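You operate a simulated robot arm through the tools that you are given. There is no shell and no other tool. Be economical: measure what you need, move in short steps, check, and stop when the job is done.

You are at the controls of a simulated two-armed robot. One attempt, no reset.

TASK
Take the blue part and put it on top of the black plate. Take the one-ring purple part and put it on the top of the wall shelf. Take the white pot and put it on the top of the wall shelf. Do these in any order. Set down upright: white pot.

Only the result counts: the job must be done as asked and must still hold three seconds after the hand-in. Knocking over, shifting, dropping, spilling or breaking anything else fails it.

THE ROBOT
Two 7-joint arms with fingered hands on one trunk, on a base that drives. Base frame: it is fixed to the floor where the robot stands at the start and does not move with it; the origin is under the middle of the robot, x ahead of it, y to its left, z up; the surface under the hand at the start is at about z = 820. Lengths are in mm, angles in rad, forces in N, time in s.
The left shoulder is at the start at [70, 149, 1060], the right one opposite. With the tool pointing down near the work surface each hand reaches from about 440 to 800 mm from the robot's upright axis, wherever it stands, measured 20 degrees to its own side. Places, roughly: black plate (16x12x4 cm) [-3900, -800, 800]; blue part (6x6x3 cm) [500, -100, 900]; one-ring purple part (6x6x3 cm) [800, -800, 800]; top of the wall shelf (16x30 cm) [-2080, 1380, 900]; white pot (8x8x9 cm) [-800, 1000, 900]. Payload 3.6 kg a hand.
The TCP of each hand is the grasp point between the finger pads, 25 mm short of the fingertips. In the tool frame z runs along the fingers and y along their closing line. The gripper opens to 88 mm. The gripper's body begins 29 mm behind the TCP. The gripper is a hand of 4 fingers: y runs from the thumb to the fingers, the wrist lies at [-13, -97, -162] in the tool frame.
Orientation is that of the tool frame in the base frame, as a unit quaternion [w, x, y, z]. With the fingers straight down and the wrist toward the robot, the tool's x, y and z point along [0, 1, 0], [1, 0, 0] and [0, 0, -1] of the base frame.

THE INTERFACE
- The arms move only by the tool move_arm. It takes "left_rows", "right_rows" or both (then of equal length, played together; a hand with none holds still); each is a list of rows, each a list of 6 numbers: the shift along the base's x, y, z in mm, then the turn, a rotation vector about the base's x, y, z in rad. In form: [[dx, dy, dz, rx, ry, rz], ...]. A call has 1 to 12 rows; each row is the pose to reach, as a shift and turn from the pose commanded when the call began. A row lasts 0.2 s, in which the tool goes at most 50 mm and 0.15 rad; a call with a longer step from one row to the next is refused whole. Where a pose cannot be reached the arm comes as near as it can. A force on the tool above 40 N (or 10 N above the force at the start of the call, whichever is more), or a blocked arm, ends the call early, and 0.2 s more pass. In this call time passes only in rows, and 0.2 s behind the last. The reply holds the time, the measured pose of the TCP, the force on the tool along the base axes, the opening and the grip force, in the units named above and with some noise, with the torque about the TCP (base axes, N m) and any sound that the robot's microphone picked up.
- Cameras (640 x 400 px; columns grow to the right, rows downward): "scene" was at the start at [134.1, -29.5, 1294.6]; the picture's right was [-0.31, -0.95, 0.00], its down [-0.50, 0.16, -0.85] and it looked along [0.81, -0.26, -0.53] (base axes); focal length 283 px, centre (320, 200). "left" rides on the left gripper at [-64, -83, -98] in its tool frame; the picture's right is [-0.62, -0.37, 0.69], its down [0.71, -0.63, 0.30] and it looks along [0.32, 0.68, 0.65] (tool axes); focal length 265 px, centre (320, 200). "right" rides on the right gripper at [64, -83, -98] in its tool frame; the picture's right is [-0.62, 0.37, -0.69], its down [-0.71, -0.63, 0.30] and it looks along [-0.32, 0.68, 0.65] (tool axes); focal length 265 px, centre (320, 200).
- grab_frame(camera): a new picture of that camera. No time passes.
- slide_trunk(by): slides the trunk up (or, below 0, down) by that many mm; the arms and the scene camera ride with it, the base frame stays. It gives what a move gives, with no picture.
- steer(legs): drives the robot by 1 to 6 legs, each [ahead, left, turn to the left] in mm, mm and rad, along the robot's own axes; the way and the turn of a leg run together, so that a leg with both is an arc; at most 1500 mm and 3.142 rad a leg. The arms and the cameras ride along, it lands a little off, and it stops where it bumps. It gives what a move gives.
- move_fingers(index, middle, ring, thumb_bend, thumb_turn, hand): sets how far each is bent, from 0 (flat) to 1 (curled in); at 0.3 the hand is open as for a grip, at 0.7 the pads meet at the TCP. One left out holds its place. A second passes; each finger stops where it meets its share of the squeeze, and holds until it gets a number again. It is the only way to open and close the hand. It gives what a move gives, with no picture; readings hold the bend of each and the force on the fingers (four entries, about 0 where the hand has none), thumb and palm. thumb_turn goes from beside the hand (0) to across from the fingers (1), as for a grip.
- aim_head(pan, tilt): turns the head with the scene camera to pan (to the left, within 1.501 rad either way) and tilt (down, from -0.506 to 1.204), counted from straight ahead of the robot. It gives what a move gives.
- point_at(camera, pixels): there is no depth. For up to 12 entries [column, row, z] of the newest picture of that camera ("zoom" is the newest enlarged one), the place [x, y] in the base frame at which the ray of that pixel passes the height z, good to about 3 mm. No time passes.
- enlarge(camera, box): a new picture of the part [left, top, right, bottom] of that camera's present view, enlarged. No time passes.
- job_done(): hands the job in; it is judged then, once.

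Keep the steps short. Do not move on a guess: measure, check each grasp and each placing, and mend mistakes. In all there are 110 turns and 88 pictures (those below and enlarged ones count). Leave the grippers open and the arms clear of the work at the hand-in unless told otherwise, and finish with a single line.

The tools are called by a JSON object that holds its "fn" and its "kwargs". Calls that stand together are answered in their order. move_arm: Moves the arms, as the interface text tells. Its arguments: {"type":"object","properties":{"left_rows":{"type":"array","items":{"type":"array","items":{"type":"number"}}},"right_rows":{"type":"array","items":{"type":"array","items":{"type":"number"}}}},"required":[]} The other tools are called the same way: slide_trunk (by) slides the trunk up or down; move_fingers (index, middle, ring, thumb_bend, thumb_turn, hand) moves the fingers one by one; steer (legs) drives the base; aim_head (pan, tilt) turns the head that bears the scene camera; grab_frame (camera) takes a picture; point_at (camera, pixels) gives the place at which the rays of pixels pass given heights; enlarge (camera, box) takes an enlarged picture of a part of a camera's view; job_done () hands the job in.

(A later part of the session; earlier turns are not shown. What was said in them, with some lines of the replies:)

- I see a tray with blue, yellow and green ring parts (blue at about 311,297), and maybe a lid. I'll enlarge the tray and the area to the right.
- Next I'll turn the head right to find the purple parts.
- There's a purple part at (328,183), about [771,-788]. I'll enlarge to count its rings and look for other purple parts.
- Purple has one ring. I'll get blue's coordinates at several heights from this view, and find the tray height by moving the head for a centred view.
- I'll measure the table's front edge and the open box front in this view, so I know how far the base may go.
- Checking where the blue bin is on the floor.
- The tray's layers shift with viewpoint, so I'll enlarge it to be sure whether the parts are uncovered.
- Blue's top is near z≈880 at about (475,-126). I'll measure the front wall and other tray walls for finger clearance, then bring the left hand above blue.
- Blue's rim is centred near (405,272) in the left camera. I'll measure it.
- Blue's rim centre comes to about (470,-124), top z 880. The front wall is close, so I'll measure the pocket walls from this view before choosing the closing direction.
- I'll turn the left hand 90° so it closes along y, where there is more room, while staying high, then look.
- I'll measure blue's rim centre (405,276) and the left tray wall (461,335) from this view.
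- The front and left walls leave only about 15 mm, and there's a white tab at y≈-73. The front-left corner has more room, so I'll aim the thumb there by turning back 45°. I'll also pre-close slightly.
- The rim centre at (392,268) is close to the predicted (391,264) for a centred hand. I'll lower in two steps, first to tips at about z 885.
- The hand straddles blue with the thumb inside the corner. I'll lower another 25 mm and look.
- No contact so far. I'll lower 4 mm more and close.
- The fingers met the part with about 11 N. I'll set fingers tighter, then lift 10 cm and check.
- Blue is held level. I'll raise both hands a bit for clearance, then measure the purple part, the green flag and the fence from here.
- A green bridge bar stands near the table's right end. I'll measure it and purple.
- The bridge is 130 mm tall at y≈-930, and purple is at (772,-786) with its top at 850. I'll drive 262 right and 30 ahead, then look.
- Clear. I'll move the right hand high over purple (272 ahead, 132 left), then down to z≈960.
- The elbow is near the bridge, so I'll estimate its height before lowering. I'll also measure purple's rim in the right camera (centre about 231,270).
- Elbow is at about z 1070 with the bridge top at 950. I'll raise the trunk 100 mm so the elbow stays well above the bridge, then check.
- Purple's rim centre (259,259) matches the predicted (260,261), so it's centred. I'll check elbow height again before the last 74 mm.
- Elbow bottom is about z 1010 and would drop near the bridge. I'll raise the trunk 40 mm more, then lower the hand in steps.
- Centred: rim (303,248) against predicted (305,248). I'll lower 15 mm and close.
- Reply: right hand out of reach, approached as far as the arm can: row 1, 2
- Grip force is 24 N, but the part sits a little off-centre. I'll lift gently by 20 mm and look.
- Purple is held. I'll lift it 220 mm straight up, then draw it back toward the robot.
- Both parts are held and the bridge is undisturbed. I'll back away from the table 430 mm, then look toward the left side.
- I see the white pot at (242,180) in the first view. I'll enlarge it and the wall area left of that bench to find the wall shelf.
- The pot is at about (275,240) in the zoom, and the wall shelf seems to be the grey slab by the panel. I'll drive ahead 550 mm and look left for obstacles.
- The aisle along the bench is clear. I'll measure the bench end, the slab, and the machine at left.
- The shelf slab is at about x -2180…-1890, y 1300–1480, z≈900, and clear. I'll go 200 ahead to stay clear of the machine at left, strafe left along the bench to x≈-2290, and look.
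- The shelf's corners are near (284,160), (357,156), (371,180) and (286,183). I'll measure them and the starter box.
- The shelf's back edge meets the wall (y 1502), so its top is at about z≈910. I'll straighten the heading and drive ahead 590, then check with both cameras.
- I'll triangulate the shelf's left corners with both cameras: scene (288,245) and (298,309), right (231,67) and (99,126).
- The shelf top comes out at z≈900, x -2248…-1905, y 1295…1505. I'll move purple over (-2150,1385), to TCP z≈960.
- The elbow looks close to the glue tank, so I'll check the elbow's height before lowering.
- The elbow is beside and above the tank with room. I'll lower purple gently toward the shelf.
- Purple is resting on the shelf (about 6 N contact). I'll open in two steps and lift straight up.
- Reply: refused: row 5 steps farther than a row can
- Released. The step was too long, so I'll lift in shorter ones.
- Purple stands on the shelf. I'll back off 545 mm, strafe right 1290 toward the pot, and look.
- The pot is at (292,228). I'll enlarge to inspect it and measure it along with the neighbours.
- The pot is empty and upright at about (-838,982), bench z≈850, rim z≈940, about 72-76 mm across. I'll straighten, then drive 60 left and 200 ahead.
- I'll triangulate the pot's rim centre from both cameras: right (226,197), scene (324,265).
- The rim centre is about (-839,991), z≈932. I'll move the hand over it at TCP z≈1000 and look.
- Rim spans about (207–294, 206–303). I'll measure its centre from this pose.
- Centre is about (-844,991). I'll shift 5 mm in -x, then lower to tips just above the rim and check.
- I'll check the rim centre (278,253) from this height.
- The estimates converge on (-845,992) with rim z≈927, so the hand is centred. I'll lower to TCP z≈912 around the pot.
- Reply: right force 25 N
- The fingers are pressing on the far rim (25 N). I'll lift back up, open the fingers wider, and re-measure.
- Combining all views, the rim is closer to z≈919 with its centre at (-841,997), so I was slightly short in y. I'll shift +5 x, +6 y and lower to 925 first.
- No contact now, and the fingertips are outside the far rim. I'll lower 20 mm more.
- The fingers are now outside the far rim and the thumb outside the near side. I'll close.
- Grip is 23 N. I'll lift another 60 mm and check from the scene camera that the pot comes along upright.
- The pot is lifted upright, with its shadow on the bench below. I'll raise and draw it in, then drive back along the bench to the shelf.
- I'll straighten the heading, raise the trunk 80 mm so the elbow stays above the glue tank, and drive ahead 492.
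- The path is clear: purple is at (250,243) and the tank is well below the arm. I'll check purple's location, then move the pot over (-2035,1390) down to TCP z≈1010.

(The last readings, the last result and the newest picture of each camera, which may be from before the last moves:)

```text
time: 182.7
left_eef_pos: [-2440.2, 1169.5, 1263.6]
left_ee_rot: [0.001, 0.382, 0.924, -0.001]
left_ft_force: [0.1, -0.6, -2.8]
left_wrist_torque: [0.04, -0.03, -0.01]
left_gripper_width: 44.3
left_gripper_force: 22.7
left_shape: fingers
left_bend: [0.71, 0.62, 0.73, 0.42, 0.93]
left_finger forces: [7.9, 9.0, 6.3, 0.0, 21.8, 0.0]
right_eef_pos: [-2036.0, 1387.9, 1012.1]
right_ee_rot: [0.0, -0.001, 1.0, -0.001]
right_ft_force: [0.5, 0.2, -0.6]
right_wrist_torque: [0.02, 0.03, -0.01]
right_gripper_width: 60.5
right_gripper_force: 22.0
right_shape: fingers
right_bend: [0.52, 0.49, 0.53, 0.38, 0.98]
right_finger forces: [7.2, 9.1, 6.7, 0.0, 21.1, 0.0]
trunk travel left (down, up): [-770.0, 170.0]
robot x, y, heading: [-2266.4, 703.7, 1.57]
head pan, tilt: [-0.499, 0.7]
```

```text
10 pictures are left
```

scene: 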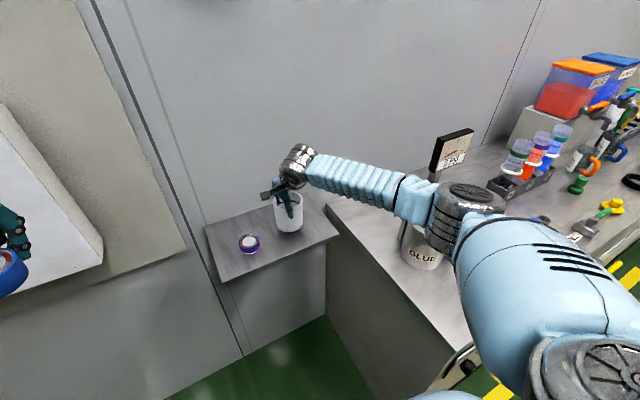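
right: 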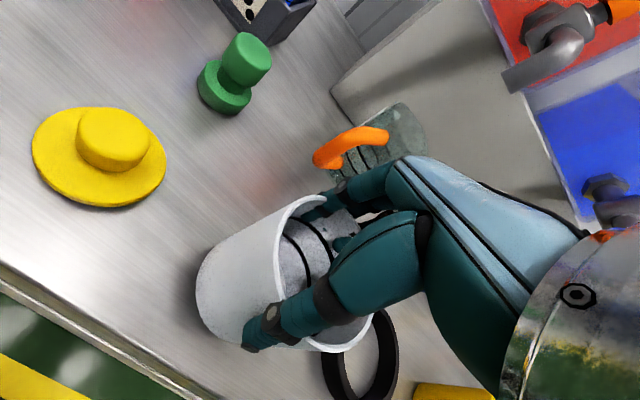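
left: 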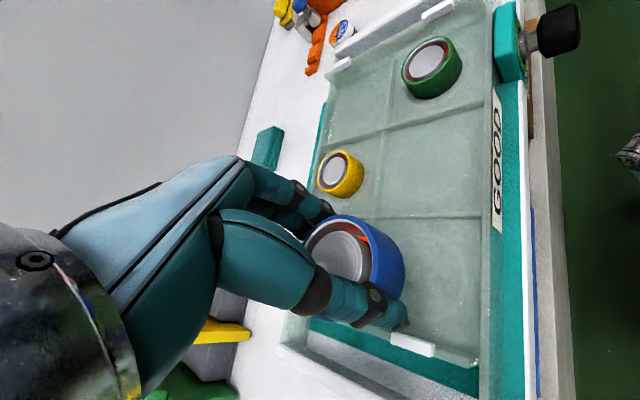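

Well placed over the shelf, right of purple. I'll lower gently in small steps, watching the force.

{"fn": "move_arm", "kwargs": {"right_rows": [[0, 0, -10, 0, 0, 0], [0, 0, -20, 0, 0, 0], [0, 0, -25, 0, 0, 0]]}}

{"fn": "move_arm", "kwargs": {"right_rows": [[0, 0, -4, 0, 0, 0]]}}

{"fn": "move_arm", "kwargs": {"right_rows": [[0, 0, -3, 0, 0, 0]]}}

```text
time: 183.5
left_eef_pos: [-2441.6, 1168.2, 1264.7]
left_ee_rot: [0.0, 0.381, 0.925, -0.001]
left_ft_force: [0.3, 0.0, -3.2]
left_wrist_torque: [0.07, -0.04, 0.0]
left_gripper_width: 44.6
left_gripper_force: 22.3
left_shape: fingers
left_bend: [0.71, 0.62, 0.73, 0.42, 0.93]
left_finger forces: [7.9, 9.0, 6.2, 0.0, 21.7, 0.0]
right_eef_pos: [-2037.3, 1387.7, 986.6]
right_ee_rot: [0.0, -0.001, 1.0, 0.0]
right_ft_force: [-0.6, 0.2, -0.3]
right_wrist_torque: [0.02, -0.02, -0.04]
right_gripper_width: 60.4
right_gripper_force: 22.6
right_shape: fingers
right_bend: [0.52, 0.49, 0.53, 0.38, 0.98]
right_finger forces: [7.4, 9.1, 6.9, 0.1, 21.3, 0.0]
trunk travel left (down, up): [-770.0, 170.0]
robot x, y, heading: [-2263.1, 702.3, 1.574]
head pan, tilt: [-0.499, 0.7]
```

```text
time: 183.9
left_eef_pos: [-2441.5, 1168.4, 1264.5]
left_ee_rot: [0.001, 0.381, 0.925, -0.001]
left_ft_force: [-0.4, 0.7, -4.2]
left_wrist_torque: [0.05, 0.0, 0.01]
left_gripper_width: 44.8
left_gripper_force: 22.8
left_shape: fingers
left_bend: [0.71, 0.62, 0.73, 0.42, 0.93]
left_finger forces: [7.9, 8.9, 6.2, 0.0, 21.7, 0.0]
right_eef_pos: [-2036.9, 1388.2, 985.1]
right_ee_rot: [0.0, 0.0, 1.0, 0.004]
right_ft_force: [-0.1, 1.2, 9.0]
right_wrist_torque: [0.31, -0.11, 0.05]
right_gripper_width: 60.4
right_gripper_force: 24.3
right_shape: fingers
right_bend: [0.52, 0.49, 0.53, 0.38, 0.98]
right_finger forces: [8.0, 9.6, 7.6, 0.0, 22.8, 0.1]
trunk travel left (down, up): [-770.0, 170.0]
robot x, y, heading: [-2268.1, 707.0, 1.573]
head pan, tilt: [-0.499, 0.7]
```

```text
time: 184.3
left_eef_pos: [-2443.3, 1165.7, 1266.4]
left_ee_rot: [0.001, 0.381, 0.925, 0.001]
left_ft_force: [0.2, -0.3, -3.5]
left_wrist_torque: [0.06, -0.04, 0.0]
left_gripper_width: 44.4
left_gripper_force: 22.6
left_shape: fingers
left_bend: [0.71, 0.62, 0.73, 0.42, 0.93]
left_finger forces: [7.9, 9.0, 6.2, 0.0, 21.7, 0.0]
right_eef_pos: [-2037.0, 1387.7, 984.6]
right_ee_rot: [0.0, -0.001, 1.0, 0.004]
right_ft_force: [-0.8, 0.1, 19.7]
right_wrist_torque: [0.53, -0.2, 0.01]
right_gripper_width: 60.6
right_gripper_force: 24.6
right_shape: fingers
right_bend: [0.52, 0.48, 0.52, 0.38, 0.98]
right_finger forces: [7.7, 9.7, 7.6, 0.0, 23.9, 0.0]
trunk travel left (down, up): [-770.0, 170.0]
robot x, y, heading: [-2268.3, 704.3, 1.567]
head pan, tilt: [-0.499, 0.7]
```

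The pot is standing on the shelf. I'll relieve the pressing by 4 mm and open.

{"fn": "move_arm", "kwargs": {"right_rows": [[0, 0, 5, 0, 0, 0]]}}

{"fn": "move_fingers", "kwargs": {"hand": "right", "index": 0.4, "middle": 0.4, "ring": 0.4, "thumb_bend": 0.34}}

{"fn": "move_fingers", "kwargs": {"hand": "right", "index": 0.2, "middle": 0.2, "ring": 0.2, "thumb_bend": 0.22}}

{"fn": "grab_frame", "kwargs": {"camera": "right"}}

```text
time: 184.7
left_eef_pos: [-2441.3, 1168.3, 1264.1]
left_ee_rot: [0.001, 0.382, 0.924, -0.001]
left_ft_force: [1.2, -0.2, -2.8]
left_wrist_torque: [0.04, -0.03, -0.02]
left_gripper_width: 44.7
left_gripper_force: 22.6
left_shape: fingers
left_bend: [0.71, 0.62, 0.73, 0.42, 0.93]
left_finger forces: [7.9, 9.0, 6.2, 0.0, 21.6, 0.0]
right_eef_pos: [-2037.5, 1389.1, 984.8]
right_ee_rot: [0.001, -0.001, 1.0, 0.0]
right_ft_force: [-1.0, 1.7, 13.1]
right_wrist_torque: [0.4, -0.12, 0.05]
right_gripper_width: 60.6
right_gripper_force: 23.5
right_shape: fingers
right_bend: [0.52, 0.48, 0.52, 0.38, 0.98]
right_finger forces: [8.0, 9.3, 7.5, 0.1, 22.6, 0.1]
trunk travel left (down, up): [-770.0, 170.0]
robot x, y, heading: [-2272.9, 707.8, 1.57]
head pan, tilt: [-0.499, 0.7]
```

```text
time: 185.7
left_eef_pos: [-2439.8, 1170.4, 1263.3]
left_ee_rot: [0.001, 0.382, 0.924, -0.001]
left_ft_force: [0.6, -0.9, -3.0]
left_wrist_torque: [0.03, -0.05, -0.03]
left_gripper_width: 44.4
left_gripper_force: 22.0
left_shape: fingers
left_bend: [0.71, 0.62, 0.73, 0.42, 0.93]
left_finger forces: [7.9, 9.0, 6.2, 0.1, 21.6, 0.1]
right_eef_pos: [-2033.7, 1390.5, 983.0]
right_ee_rot: [-0.001, 0.0, 1.0, -0.002]
right_ft_force: [0.3, -0.9, -1.0]
right_wrist_torque: [-0.01, -0.01, 0.04]
right_gripper_width: 72.0
right_gripper_force: 1.5
right_shape: fingers
right_bend: [0.4, 0.39, 0.4, 0.32, 0.98]
right_finger forces: [0.3, 1.2, 0.0, 0.0, 1.5, 0.0]
trunk travel left (down, up): [-770.0, 170.0]
robot x, y, heading: [-2265.5, 707.4, 1.572]
head pan, tilt: [-0.499, 0.7]
```

```text
time: 186.7
left_eef_pos: [-2440.6, 1169.9, 1265.1]
left_ee_rot: [0.001, 0.381, 0.925, -0.001]
left_ft_force: [0.4, 0.2, -3.0]
left_wrist_torque: [0.07, -0.08, 0.0]
left_gripper_width: 44.5
left_gripper_force: 22.7
left_shape: fingers
left_bend: [0.71, 0.62, 0.73, 0.42, 0.93]
left_finger forces: [7.9, 9.0, 6.2, 0.0, 21.7, 0.1]
right_eef_pos: [-2034.1, 1389.2, 983.6]
right_ee_rot: [0.0, -0.001, 1.0, 0.0]
right_ft_force: [0.6, -0.3, -0.4]
right_wrist_torque: [-0.01, 0.0, 0.01]
right_gripper_width: 101.9
right_gripper_force: 0.0
right_shape: fingers
right_bend: [0.2, 0.2, 0.2, 0.22, 0.97]
right_finger forces: [0.0, 0.1, 0.1, 0.0, 0.0, 0.0]
trunk travel left (down, up): [-770.0, 170.0]
robot x, y, heading: [-2269.6, 706.8, 1.574]
head pan, tilt: [-0.499, 0.7]
```

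```text
9 pictures are left
```

right: 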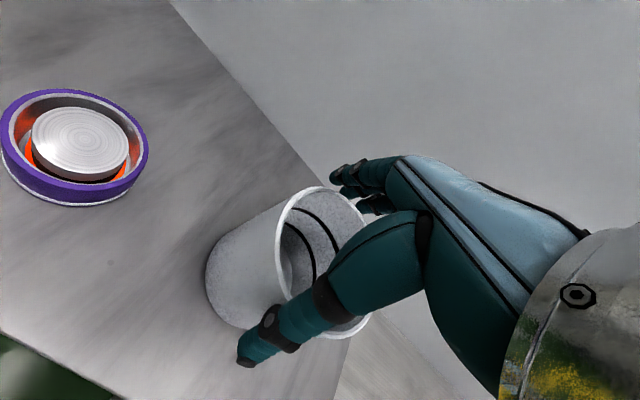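

Released and upright. I'll lift straight up, draw back, and verify.

{"fn": "move_arm", "kwargs": {"right_rows": [[0, 0, 8, 0, 0, 0], [0, 0, 25, 0, 0, 0], [0, 0, 60, 0, 0, 0], [0, 0, 105, 0, 0, 0], [0, 0, 150, 0, 0, 0], [0, 0, 185, 0, 0, 0], [-10, -40, 195, 0, 0, 0], [-20, -85, 195, 0, 0, 0], [-25, -130, 195, 0, 0, 0], [-30, -175, 195, 0, 0, 0], [-30, -200, 195, 0, 0, 0]]}}

{"fn": "enlarge", "kwargs": {"camera": "scene", "box": [180, 130, 380, 290]}}

```text
time: 189.1
left_eef_pos: [-2440.9, 1168.8, 1264.2]
left_ee_rot: [0.0, 0.381, 0.924, 0.0]
left_ft_force: [0.2, 0.2, -2.2]
left_wrist_torque: [0.07, -0.03, -0.02]
left_gripper_width: 44.7
left_gripper_force: 22.6
left_shape: fingers
left_bend: [0.71, 0.62, 0.73, 0.42, 0.93]
left_finger forces: [7.9, 9.0, 6.1, 0.1, 21.7, 0.1]
right_eef_pos: [-2063.6, 1189.3, 1177.3]
right_ee_rot: [-0.001, -0.001, 1.0, 0.0]
right_ft_force: [0.1, -0.5, 0.3]
right_wrist_torque: [0.01, 0.01, 0.01]
right_gripper_width: 102.0
right_gripper_force: 0.0
right_shape: fingers
right_bend: [0.2, 0.2, 0.2, 0.22, 0.97]
right_finger forces: [0.0, 0.0, 0.0, 0.0, 0.0, 0.0]
trunk travel left (down, up): [-770.0, 170.0]
robot x, y, heading: [-2268.2, 705.2, 1.573]
head pan, tilt: [-0.499, 0.7]
```

```text
2.50 times, centred on (280, 210) of scene
```

zoom: 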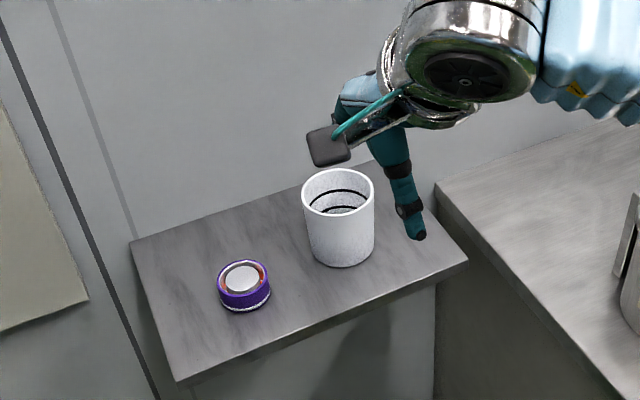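

Both items are standing on the shelf. I'll back off, turn to face the far bench (-x), advance, and look for the black plate.

{"fn": "steer", "kwargs": {"legs": [[-560, 0, 0], [0, 0, 1.57], [450, 0, 0]]}}

{"fn": "aim_head", "kwargs": {"pan": 0.65, "tilt": 0.5}}

{"fn": "grab_frame", "kwargs": {"camera": "scene"}}

```text
time: 212.2
left_eef_pos: [-3170.6, -6.4, 1264.6]
left_ee_rot: [0.001, -0.377, 0.926, -0.001]
left_ft_force: [-0.4, 0.4, -3.3]
left_wrist_torque: [0.03, 0.01, 0.0]
left_gripper_width: 44.2
left_gripper_force: 21.7
left_shape: fingers
left_bend: [0.71, 0.62, 0.73, 0.42, 0.93]
left_finger forces: [7.8, 9.0, 6.1, 0.0, 21.2, 0.0]
right_eef_pos: [-3186.7, 369.9, 1176.4]
right_ee_rot: [0.0, -0.702, 0.712, -0.001]
right_ft_force: [-0.4, -0.6, 0.3]
right_wrist_torque: [0.0, -0.01, -0.02]
right_gripper_width: 102.0
right_gripper_force: 0.1
right_shape: fingers
right_bend: [0.2, 0.2, 0.2, 0.22, 0.97]
right_finger forces: [0.0, 0.0, 0.0, 0.1, 0.1, 0.0]
trunk travel left (down, up): [-770.0, 170.0]
robot x, y, heading: [-2706.7, 157.9, 3.124]
head pan, tilt: [-0.499, 0.7]
```

```text
time: 213.5
left_eef_pos: [-3170.9, -8.2, 1263.7]
left_ee_rot: [0.002, -0.377, 0.926, 0.0]
left_ft_force: [0.0, 0.2, -3.2]
left_wrist_torque: [0.02, 0.02, 0.01]
left_gripper_width: 44.2
left_gripper_force: 22.6
left_shape: fingers
left_bend: [0.71, 0.62, 0.73, 0.42, 0.93]
left_finger forces: [7.7, 9.0, 6.1, 0.1, 21.2, 0.0]
right_eef_pos: [-3186.9, 368.8, 1176.0]
right_ee_rot: [0.001, -0.702, 0.712, -0.001]
right_ft_force: [0.6, 0.3, 0.1]
right_wrist_torque: [0.01, 0.01, 0.01]
right_gripper_width: 101.9
right_gripper_force: 0.1
right_shape: fingers
right_bend: [0.2, 0.2, 0.2, 0.22, 0.97]
right_finger forces: [0.0, 0.0, 0.0, 0.0, 0.1, 0.1]
trunk travel left (down, up): [-770.0, 170.0]
robot x, y, heading: [-2705.4, 161.6, 3.126]
head pan, tilt: [0.649, 0.499]
```

```text
7 pictures are left
```

scene: 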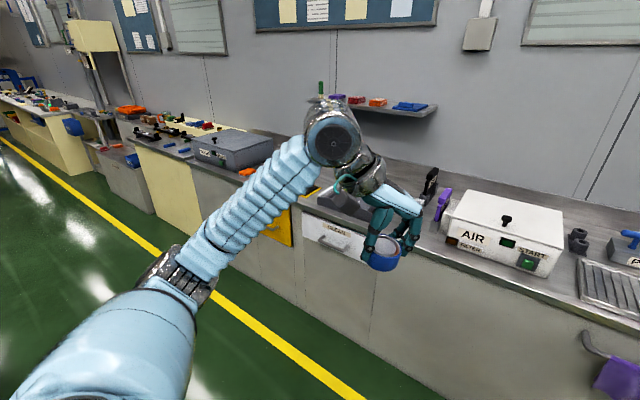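

The plate should be near (295,188), hidden behind the arm. I'll strafe left 780 mm, lower the trunk 140, and look again.

{"fn": "steer", "kwargs": {"legs": [[0, 780, 0]]}}

{"fn": "slide_trunk", "kwargs": {"by": -120}}

{"fn": "aim_head", "kwargs": {"pan": 0.0, "tilt": 0.55}}

{"fn": "grab_frame", "kwargs": {"camera": "scene"}}

```text
time: 223.6
left_eef_pos: [-3188.6, -763.8, 1264.7]
left_ee_rot: [0.001, -0.372, 0.928, -0.001]
left_ft_force: [0.7, -0.3, -3.2]
left_wrist_torque: [0.0, 0.03, 0.0]
left_gripper_width: 44.2
left_gripper_force: 21.5
left_shape: fingers
left_bend: [0.71, 0.62, 0.73, 0.42, 0.93]
left_finger forces: [7.7, 9.1, 6.0, 0.0, 21.2, 0.0]
right_eef_pos: [-3198.9, -386.9, 1176.4]
right_ee_rot: [0.0, -0.697, 0.717, -0.001]
right_ft_force: [-0.3, 0.1, -0.2]
right_wrist_torque: [-0.01, 0.02, 0.0]
right_gripper_width: 102.0
right_gripper_force: 0.1
right_shape: fingers
right_bend: [0.2, 0.2, 0.2, 0.22, 0.97]
right_finger forces: [0.0, 0.0, 0.0, 0.0, 0.0, 0.0]
trunk travel left (down, up): [-770.0, 170.0]
robot x, y, heading: [-2721.0, -609.0, 3.109]
head pan, tilt: [0.649, 0.499]
```

```text
time: 225.1
left_eef_pos: [-3189.4, -763.8, 1144.6]
left_ee_rot: [0.001, -0.371, 0.929, 0.0]
left_ft_force: [-0.4, -0.5, -3.6]
left_wrist_torque: [0.04, 0.07, -0.02]
left_gripper_width: 44.5
left_gripper_force: 21.8
left_shape: fingers
left_bend: [0.71, 0.62, 0.73, 0.42, 0.93]
left_finger forces: [7.7, 9.0, 6.0, 0.0, 21.2, 0.1]
right_eef_pos: [-3199.9, -387.2, 1056.7]
right_ee_rot: [0.001, -0.697, 0.717, -0.001]
right_ft_force: [-0.3, 0.3, 0.1]
right_wrist_torque: [-0.01, 0.0, 0.01]
right_gripper_width: 102.5
right_gripper_force: 0.1
right_shape: fingers
right_bend: [0.2, 0.2, 0.2, 0.22, 0.97]
right_finger forces: [0.0, 0.0, 0.0, 0.0, 0.1, 0.0]
trunk travel left (down, up): [-650.0, 290.0]
robot x, y, heading: [-2723.3, -606.5, 3.115]
head pan, tilt: [0.649, 0.499]
```

```text
time: 226.2
left_eef_pos: [-3189.0, -762.9, 1144.1]
left_ee_rot: [0.001, -0.371, 0.928, -0.001]
left_ft_force: [-0.1, 0.4, -2.7]
left_wrist_torque: [0.03, 0.03, -0.01]
left_gripper_width: 44.1
left_gripper_force: 21.7
left_shape: fingers
left_bend: [0.71, 0.62, 0.73, 0.42, 0.93]
left_finger forces: [7.6, 8.9, 6.2, 0.1, 21.3, 0.0]
right_eef_pos: [-3199.7, -387.2, 1056.8]
right_ee_rot: [0.001, -0.697, 0.717, 0.0]
right_ft_force: [0.1, 0.4, -1.0]
right_wrist_torque: [-0.03, 0.02, 0.0]
right_gripper_width: 101.9
right_gripper_force: 0.1
right_shape: fingers
right_bend: [0.2, 0.2, 0.2, 0.22, 0.97]
right_finger forces: [0.0, 0.0, 0.0, 0.0, 0.1, 0.1]
trunk travel left (down, up): [-650.0, 290.0]
robot x, y, heading: [-2720.4, -602.5, 3.115]
head pan, tilt: [0.0, 0.55]
```

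```text
6 pictures are left
```

scene: 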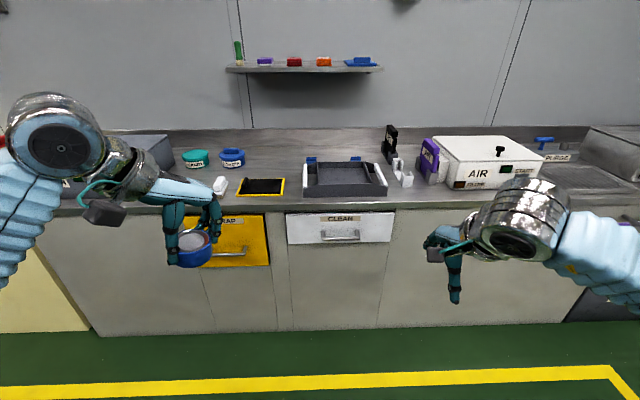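

Candidates are the dark tray at (344,180) and the black, yellow-edged item at (261,187). I'll enlarge and measure both.

{"fn": "enlarge", "kwargs": {"camera": "scene", "box": [170, 120, 420, 260]}}

{"fn": "point_at", "kwargs": {"camera": "scene", "pixels": [[344, 188, 840], [305, 195, 820], [387, 195, 820], [261, 187, 820], [239, 194, 820], [283, 194, 820], [242, 179, 820], [286, 180, 820], [221, 185, 820], [285, 212, 800], [340, 330, 0]]}}

```text
2.56 times, centred on (295, 190) of scene
```

zoom: 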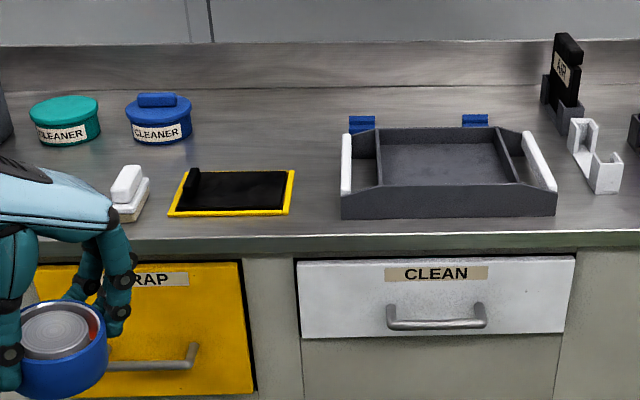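

```text
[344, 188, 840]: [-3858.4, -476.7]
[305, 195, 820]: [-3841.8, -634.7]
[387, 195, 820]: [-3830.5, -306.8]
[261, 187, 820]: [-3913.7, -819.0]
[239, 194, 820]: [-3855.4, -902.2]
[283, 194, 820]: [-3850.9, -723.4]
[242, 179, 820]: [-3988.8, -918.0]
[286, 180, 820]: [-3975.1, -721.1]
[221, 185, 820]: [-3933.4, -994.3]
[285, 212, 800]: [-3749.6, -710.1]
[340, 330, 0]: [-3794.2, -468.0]
```

The black plate with yellow edge at (-3914,-819) matches the given place. The bench front is at x≈-3750. I'll straighten, shift 35 left and drive 590 ahead.

{"fn": "steer", "kwargs": {"legs": [[0, 0, 0.026], [0, 35, 0], [590, 0, 0]]}}

{"fn": "aim_head", "kwargs": {"pan": 0.3, "tilt": 0.75}}

{"fn": "grab_frame", "kwargs": {"camera": "scene"}}

```text
time: 235.1
left_eef_pos: [-3760.7, -804.9, 1144.6]
left_ee_rot: [0.001, -0.381, 0.925, -0.001]
left_ft_force: [0.2, 0.8, -3.0]
left_wrist_torque: [0.01, -0.03, -0.02]
left_gripper_width: 44.4
left_gripper_force: 21.5
left_shape: fingers
left_bend: [0.71, 0.62, 0.73, 0.42, 0.93]
left_finger forces: [7.7, 8.9, 6.0, 0.0, 21.1, 0.0]
right_eef_pos: [-3779.6, -427.9, 1057.0]
right_ee_rot: [0.001, -0.704, 0.711, -0.001]
right_ft_force: [0.7, 0.5, -0.7]
right_wrist_torque: [0.01, 0.0, 0.03]
right_gripper_width: 102.0
right_gripper_force: 0.0
right_shape: fingers
right_bend: [0.2, 0.2, 0.2, 0.22, 0.97]
right_finger forces: [0.1, 0.1, 0.0, 0.0, 0.0, 0.1]
trunk travel left (down, up): [-650.0, 290.0]
robot x, y, heading: [-3298.0, -636.0, 3.135]
head pan, tilt: [0.0, 0.55]
```

```text
time: 235.9
left_eef_pos: [-3762.4, -805.9, 1144.8]
left_ee_rot: [0.001, -0.38, 0.925, -0.001]
left_ft_force: [-1.1, 0.1, -2.9]
left_wrist_torque: [0.03, 0.02, -0.04]
left_gripper_width: 44.2
left_gripper_force: 22.2
left_shape: fingers
left_bend: [0.71, 0.62, 0.73, 0.42, 0.93]
left_finger forces: [7.7, 8.8, 6.1, 0.0, 21.0, 0.1]
right_eef_pos: [-3779.3, -427.5, 1057.6]
right_ee_rot: [0.0, -0.704, 0.71, -0.001]
right_ft_force: [0.1, -0.5, -0.1]
right_wrist_torque: [0.01, -0.01, 0.0]
right_gripper_width: 102.4
right_gripper_force: 0.0
right_shape: fingers
right_bend: [0.2, 0.2, 0.2, 0.22, 0.97]
right_finger forces: [0.1, 0.0, 0.0, 0.0, 0.0, 0.1]
trunk travel left (down, up): [-650.0, 290.0]
robot x, y, heading: [-3299.6, -635.9, 3.133]
head pan, tilt: [0.3, 0.75]
```

```text
4 pictures are left
```

scene: 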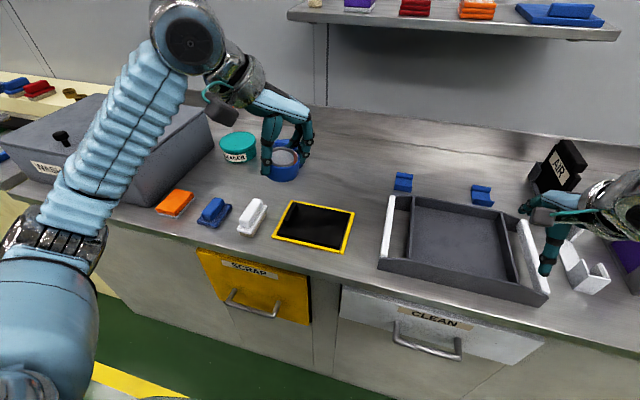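

Before placing, I'll enlarge the black rectangle (corners about (289,201), (355,213), (342,252), (271,236)) to be sure it's a solid plate.

{"fn": "enlarge", "kwargs": {"camera": "scene", "box": [260, 190, 370, 260]}}

{"fn": "point_at", "kwargs": {"camera": "scene", "pixels": [[289, 201, 820], [355, 213, 820], [342, 252, 820], [271, 236, 820], [314, 225, 820], [314, 225, 860], [289, 201, 860], [355, 213, 860], [342, 252, 860], [271, 236, 860]]}}

```text
5.71 times, centred on (315, 225) of scene
```

zoom: 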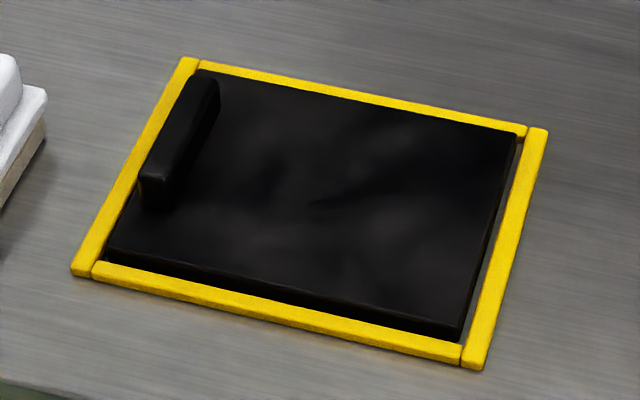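

```text
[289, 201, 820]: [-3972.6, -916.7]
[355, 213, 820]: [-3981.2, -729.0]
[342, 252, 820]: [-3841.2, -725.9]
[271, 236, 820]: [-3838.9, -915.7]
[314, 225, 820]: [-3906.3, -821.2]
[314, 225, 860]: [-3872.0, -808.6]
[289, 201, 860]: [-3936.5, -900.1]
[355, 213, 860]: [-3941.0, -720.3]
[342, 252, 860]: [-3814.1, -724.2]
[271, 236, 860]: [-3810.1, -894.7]
```

It's a solid black plate with a raised handle bar on its left side, in a yellow frame. I'll place blue right of the handle at about (-3900,-803), coming in high and then down to TCP z≈900.

{"fn": "move_arm", "kwargs": {"left_rows": [[-40, 0, 0, 0, 0, 0], [-85, 1, 0, 0, 0, 0], [-125, 2, -15, 0, 0, 0], [-138, 2, -55, 0, 0, 0], [-138, 2, -100, 0, 0, 0], [-138, 2, -145, 0, 0, 0], [-138, 2, -190, 0, 0, 0], [-138, 2, -225, 0, 0, 0], [-138, 2, -245, 0, 0, 0]]}}

{"fn": "enlarge", "kwargs": {"camera": "scene", "box": [230, 150, 390, 270]}}

```text
time: 237.9
left_eef_pos: [-3897.8, -802.8, 899.0]
left_ee_rot: [0.001, -0.381, 0.925, -0.001]
left_ft_force: [0.2, 0.1, -3.3]
left_wrist_torque: [0.01, 0.05, 0.03]
left_gripper_width: 44.2
left_gripper_force: 22.1
left_shape: fingers
left_bend: [0.71, 0.62, 0.73, 0.42, 0.93]
left_finger forces: [7.6, 9.0, 6.2, 0.0, 21.1, 0.0]
right_eef_pos: [-3780.9, -428.2, 1055.0]
right_ee_rot: [0.0, -0.703, 0.711, 0.0]
right_ft_force: [-0.6, 0.2, -0.6]
right_wrist_torque: [-0.01, 0.03, 0.0]
right_gripper_width: 102.0
right_gripper_force: 0.1
right_shape: fingers
right_bend: [0.2, 0.2, 0.2, 0.22, 0.97]
right_finger forces: [0.0, 0.1, 0.0, 0.1, 0.0, 0.0]
trunk travel left (down, up): [-650.0, 290.0]
robot x, y, heading: [-3296.7, -638.8, 3.135]
head pan, tilt: [0.3, 0.75]
```

```text
3.33 times, centred on (310, 210) of scene
```

zoom: 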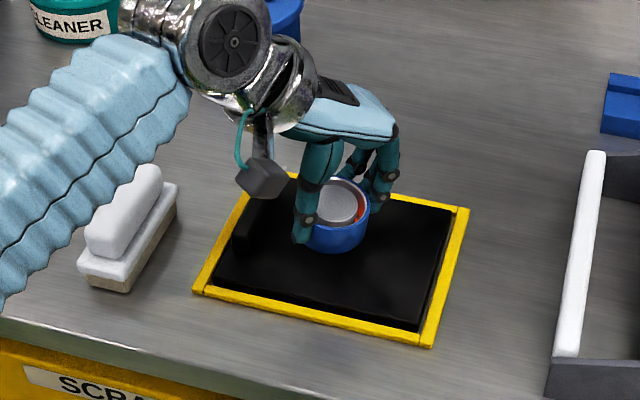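

Blue is over the plate, clear of the handle. I'll lower in small steps.

{"fn": "move_arm", "kwargs": {"left_rows": [[0, 0, -10, 0, 0, 0], [0, 0, -19, 0, 0, 0], [0, 0, -25, 0, 0, 0]]}}

{"fn": "move_arm", "kwargs": {"left_rows": [[0, 0, -4, 0, 0, 0]]}}

{"fn": "move_arm", "kwargs": {"left_rows": [[0, 0, -3, 0, 0, 0]]}}

```text
time: 238.7
left_eef_pos: [-3899.4, -802.0, 873.7]
left_ee_rot: [0.001, -0.381, 0.925, -0.001]
left_ft_force: [-0.9, 0.5, -3.9]
left_wrist_torque: [0.03, 0.04, 0.02]
left_gripper_width: 43.9
left_gripper_force: 22.1
left_shape: fingers
left_bend: [0.71, 0.62, 0.73, 0.42, 0.93]
left_finger forces: [7.6, 9.0, 6.2, 0.1, 21.2, 0.0]
right_eef_pos: [-3780.6, -428.3, 1056.4]
right_ee_rot: [0.001, -0.704, 0.71, 0.0]
right_ft_force: [-0.1, -0.7, -0.6]
right_wrist_torque: [-0.03, -0.02, 0.01]
right_gripper_width: 102.2
right_gripper_force: 0.0
right_shape: fingers
right_bend: [0.2, 0.2, 0.2, 0.22, 0.97]
right_finger forces: [0.0, 0.0, 0.0, 0.0, 0.0, 0.0]
trunk travel left (down, up): [-650.0, 290.0]
robot x, y, heading: [-3295.0, -635.4, 3.134]
head pan, tilt: [0.3, 0.75]
```

```text
time: 239.1
left_eef_pos: [-3899.8, -802.0, 871.1]
left_ee_rot: [0.0, -0.38, 0.925, -0.001]
left_ft_force: [-0.7, -0.5, -1.2]
left_wrist_torque: [0.05, 0.04, -0.03]
left_gripper_width: 44.2
left_gripper_force: 22.7
left_shape: fingers
left_bend: [0.71, 0.62, 0.73, 0.42, 0.93]
left_finger forces: [8.0, 9.1, 6.0, 0.1, 22.1, 0.0]
right_eef_pos: [-3779.1, -427.9, 1057.1]
right_ee_rot: [0.0, -0.704, 0.71, 0.0]
right_ft_force: [0.6, -0.1, 0.0]
right_wrist_torque: [-0.02, 0.04, 0.01]
right_gripper_width: 102.0
right_gripper_force: 0.0
right_shape: fingers
right_bend: [0.2, 0.2, 0.2, 0.22, 0.97]
right_finger forces: [0.1, 0.0, 0.0, 0.1, 0.0, 0.0]
trunk travel left (down, up): [-650.0, 290.0]
robot x, y, heading: [-3300.5, -636.5, 3.139]
head pan, tilt: [0.3, 0.75]
```

```text
time: 239.5
left_eef_pos: [-3899.4, -801.8, 869.8]
left_ee_rot: [-0.001, -0.381, 0.925, 0.001]
left_ft_force: [-1.3, -1.2, 5.0]
left_wrist_torque: [0.03, 0.04, -0.03]
left_gripper_width: 44.5
left_gripper_force: 24.1
left_shape: fingers
left_bend: [0.71, 0.62, 0.73, 0.42, 0.93]
left_finger forces: [8.9, 9.5, 6.6, 0.0, 23.0, 0.0]
right_eef_pos: [-3779.5, -427.8, 1055.9]
right_ee_rot: [0.0, -0.704, 0.711, -0.001]
right_ft_force: [0.0, 0.3, 1.0]
right_wrist_torque: [0.01, 0.0, 0.01]
right_gripper_width: 102.1
right_gripper_force: 0.2
right_shape: fingers
right_bend: [0.2, 0.2, 0.2, 0.22, 0.97]
right_finger forces: [0.1, 0.0, 0.0, 0.1, 0.0, 0.0]
trunk travel left (down, up): [-650.0, 290.0]
robot x, y, heading: [-3297.1, -635.2, 3.134]
head pan, tilt: [0.3, 0.75]
```

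Blue is resting on the plate. I'll open in two steps and lift straight up.

{"fn": "move_fingers", "kwargs": {"hand": "left", "index": 0.45, "middle": 0.45, "ring": 0.45, "thumb_bend": 0.36}}

{"fn": "move_fingers", "kwargs": {"hand": "left", "index": 0.3, "middle": 0.3, "ring": 0.3, "thumb_bend": 0.3, "thumb_turn": 0.98}}

{"fn": "move_arm", "kwargs": {"left_rows": [[0, 0, 8, 0, 0, 0], [0, 0, 30, 0, 0, 0], [0, 0, 75, 0, 0, 0], [0, 0, 120, 0, 0, 0], [0, 0, 165, 0, 0, 0], [0, 0, 210, 0, 0, 0], [40, 0, 225, 0, 0, 0], [85, 0, 230, 0, 0, 0], [130, 0, 230, 0, 0, 0]]}}

{"fn": "enlarge", "kwargs": {"camera": "scene", "box": [230, 150, 390, 270]}}

```text
time: 240.5
left_eef_pos: [-3898.6, -802.3, 870.1]
left_ee_rot: [0.001, -0.381, 0.925, 0.0]
left_ft_force: [0.6, -0.1, -0.2]
left_wrist_torque: [-0.02, 0.02, 0.02]
left_gripper_width: 64.3
left_gripper_force: 0.3
left_shape: fingers
left_bend: [0.45, 0.45, 0.45, 0.34, 0.97]
left_finger forces: [0.1, 0.1, 0.1, 0.0, 1.3, 0.0]
right_eef_pos: [-3778.0, -427.7, 1056.6]
right_ee_rot: [0.0, -0.704, 0.71, -0.001]
right_ft_force: [-0.2, -0.1, -0.2]
right_wrist_torque: [0.0, -0.02, -0.01]
right_gripper_width: 102.3
right_gripper_force: 0.0
right_shape: fingers
right_bend: [0.2, 0.2, 0.2, 0.22, 0.97]
right_finger forces: [0.0, 0.0, 0.0, 0.0, 0.0, 0.0]
trunk travel left (down, up): [-650.0, 290.0]
robot x, y, heading: [-3295.5, -633.9, 3.134]
head pan, tilt: [0.3, 0.75]
```

```text
time: 241.5
left_eef_pos: [-3898.5, -801.8, 868.1]
left_ee_rot: [0.001, -0.38, 0.925, 0.0]
left_ft_force: [-0.8, 0.7, 0.0]
left_wrist_torque: [-0.01, -0.03, 0.02]
left_gripper_width: 84.9
left_gripper_force: 0.1
left_shape: fingers
left_bend: [0.3, 0.3, 0.3, 0.3, 0.96]
left_finger forces: [0.0, 0.0, 0.1, 0.0, 0.0, 0.1]
right_eef_pos: [-3780.3, -429.0, 1056.8]
right_ee_rot: [0.001, -0.704, 0.711, -0.001]
right_ft_force: [1.1, -0.6, -0.4]
right_wrist_torque: [0.02, 0.01, 0.01]
right_gripper_width: 102.1
right_gripper_force: 0.0
right_shape: fingers
right_bend: [0.2, 0.2, 0.2, 0.22, 0.97]
right_finger forces: [0.0, 0.0, 0.0, 0.0, 0.1, 0.0]
trunk travel left (down, up): [-650.0, 290.0]
robot x, y, heading: [-3296.7, -634.7, 3.135]
head pan, tilt: [0.3, 0.75]
```

```text
time: 243.5
left_eef_pos: [-3772.5, -802.2, 1101.0]
left_ee_rot: [0.001, -0.38, 0.925, -0.002]
left_ft_force: [0.6, 0.3, -0.2]
left_wrist_torque: [-0.01, 0.04, -0.02]
left_gripper_width: 84.8
left_gripper_force: 0.1
left_shape: fingers
left_bend: [0.3, 0.3, 0.3, 0.3, 0.96]
left_finger forces: [0.0, 0.0, 0.0, 0.1, 0.1, 0.0]
right_eef_pos: [-3780.1, -426.6, 1057.1]
right_ee_rot: [0.001, -0.704, 0.71, 0.0]
right_ft_force: [0.4, 0.3, -0.9]
right_wrist_torque: [0.01, 0.03, 0.03]
right_gripper_width: 101.8
right_gripper_force: 0.0
right_shape: fingers
right_bend: [0.2, 0.2, 0.2, 0.22, 0.97]
right_finger forces: [0.1, 0.0, 0.0, 0.0, 0.0, 0.1]
trunk travel left (down, up): [-650.0, 290.0]
robot x, y, heading: [-3298.8, -636.1, 3.132]
head pan, tilt: [0.3, 0.75]
```

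```text
3.33 times, centred on (310, 210) of scene
```

zoom: 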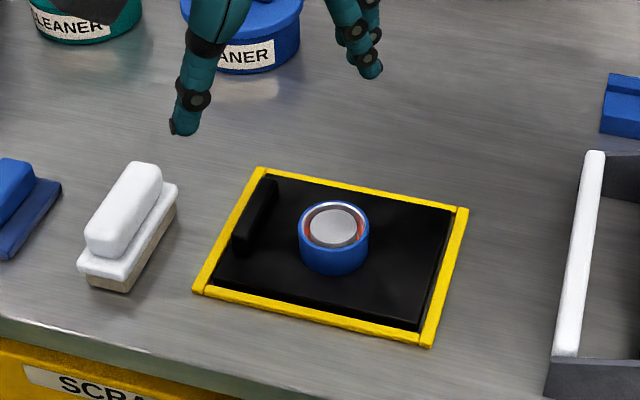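

Blue sits flat on the black plate. I'll back away 300 mm so the arms are clear, then hand in.

{"fn": "steer", "kwargs": {"legs": [[-300, 0, 0]]}}

{"fn": "job_done", "kwargs": {}}

```text
time: 248.1
left_eef_pos: [-3465.4, -807.0, 1100.0]
left_ee_rot: [0.001, -0.381, 0.925, 0.0]
left_ft_force: [-2.0, -0.4, -0.1]
left_wrist_torque: [0.04, -0.01, -0.02]
left_gripper_width: 84.6
left_gripper_force: 0.0
left_shape: fingers
left_bend: [0.3, 0.3, 0.3, 0.3, 0.96]
left_finger forces: [0.0, 0.0, 0.0, 0.0, 0.0, 0.0]
right_eef_pos: [-3470.7, -432.9, 1056.4]
right_ee_rot: [0.001, -0.704, 0.71, 0.001]
right_ft_force: [0.5, -1.3, 0.1]
right_wrist_torque: [-0.02, -0.01, 0.02]
right_gripper_width: 102.2
right_gripper_force: 0.0
right_shape: fingers
right_bend: [0.2, 0.2, 0.2, 0.22, 0.97]
right_finger forces: [0.1, 0.0, 0.1, 0.0, 0.0, 0.0]
trunk travel left (down, up): [-650.0, 290.0]
robot x, y, heading: [-2989.9, -639.0, 3.135]
head pan, tilt: [0.3, 0.75]
```

```text
The job is handed in.
```

The job is handed in: the blue part is on the black plate, the one-ring purple part and the upright white pot are on the wall shelf, and both grippers are open with the arms clear.
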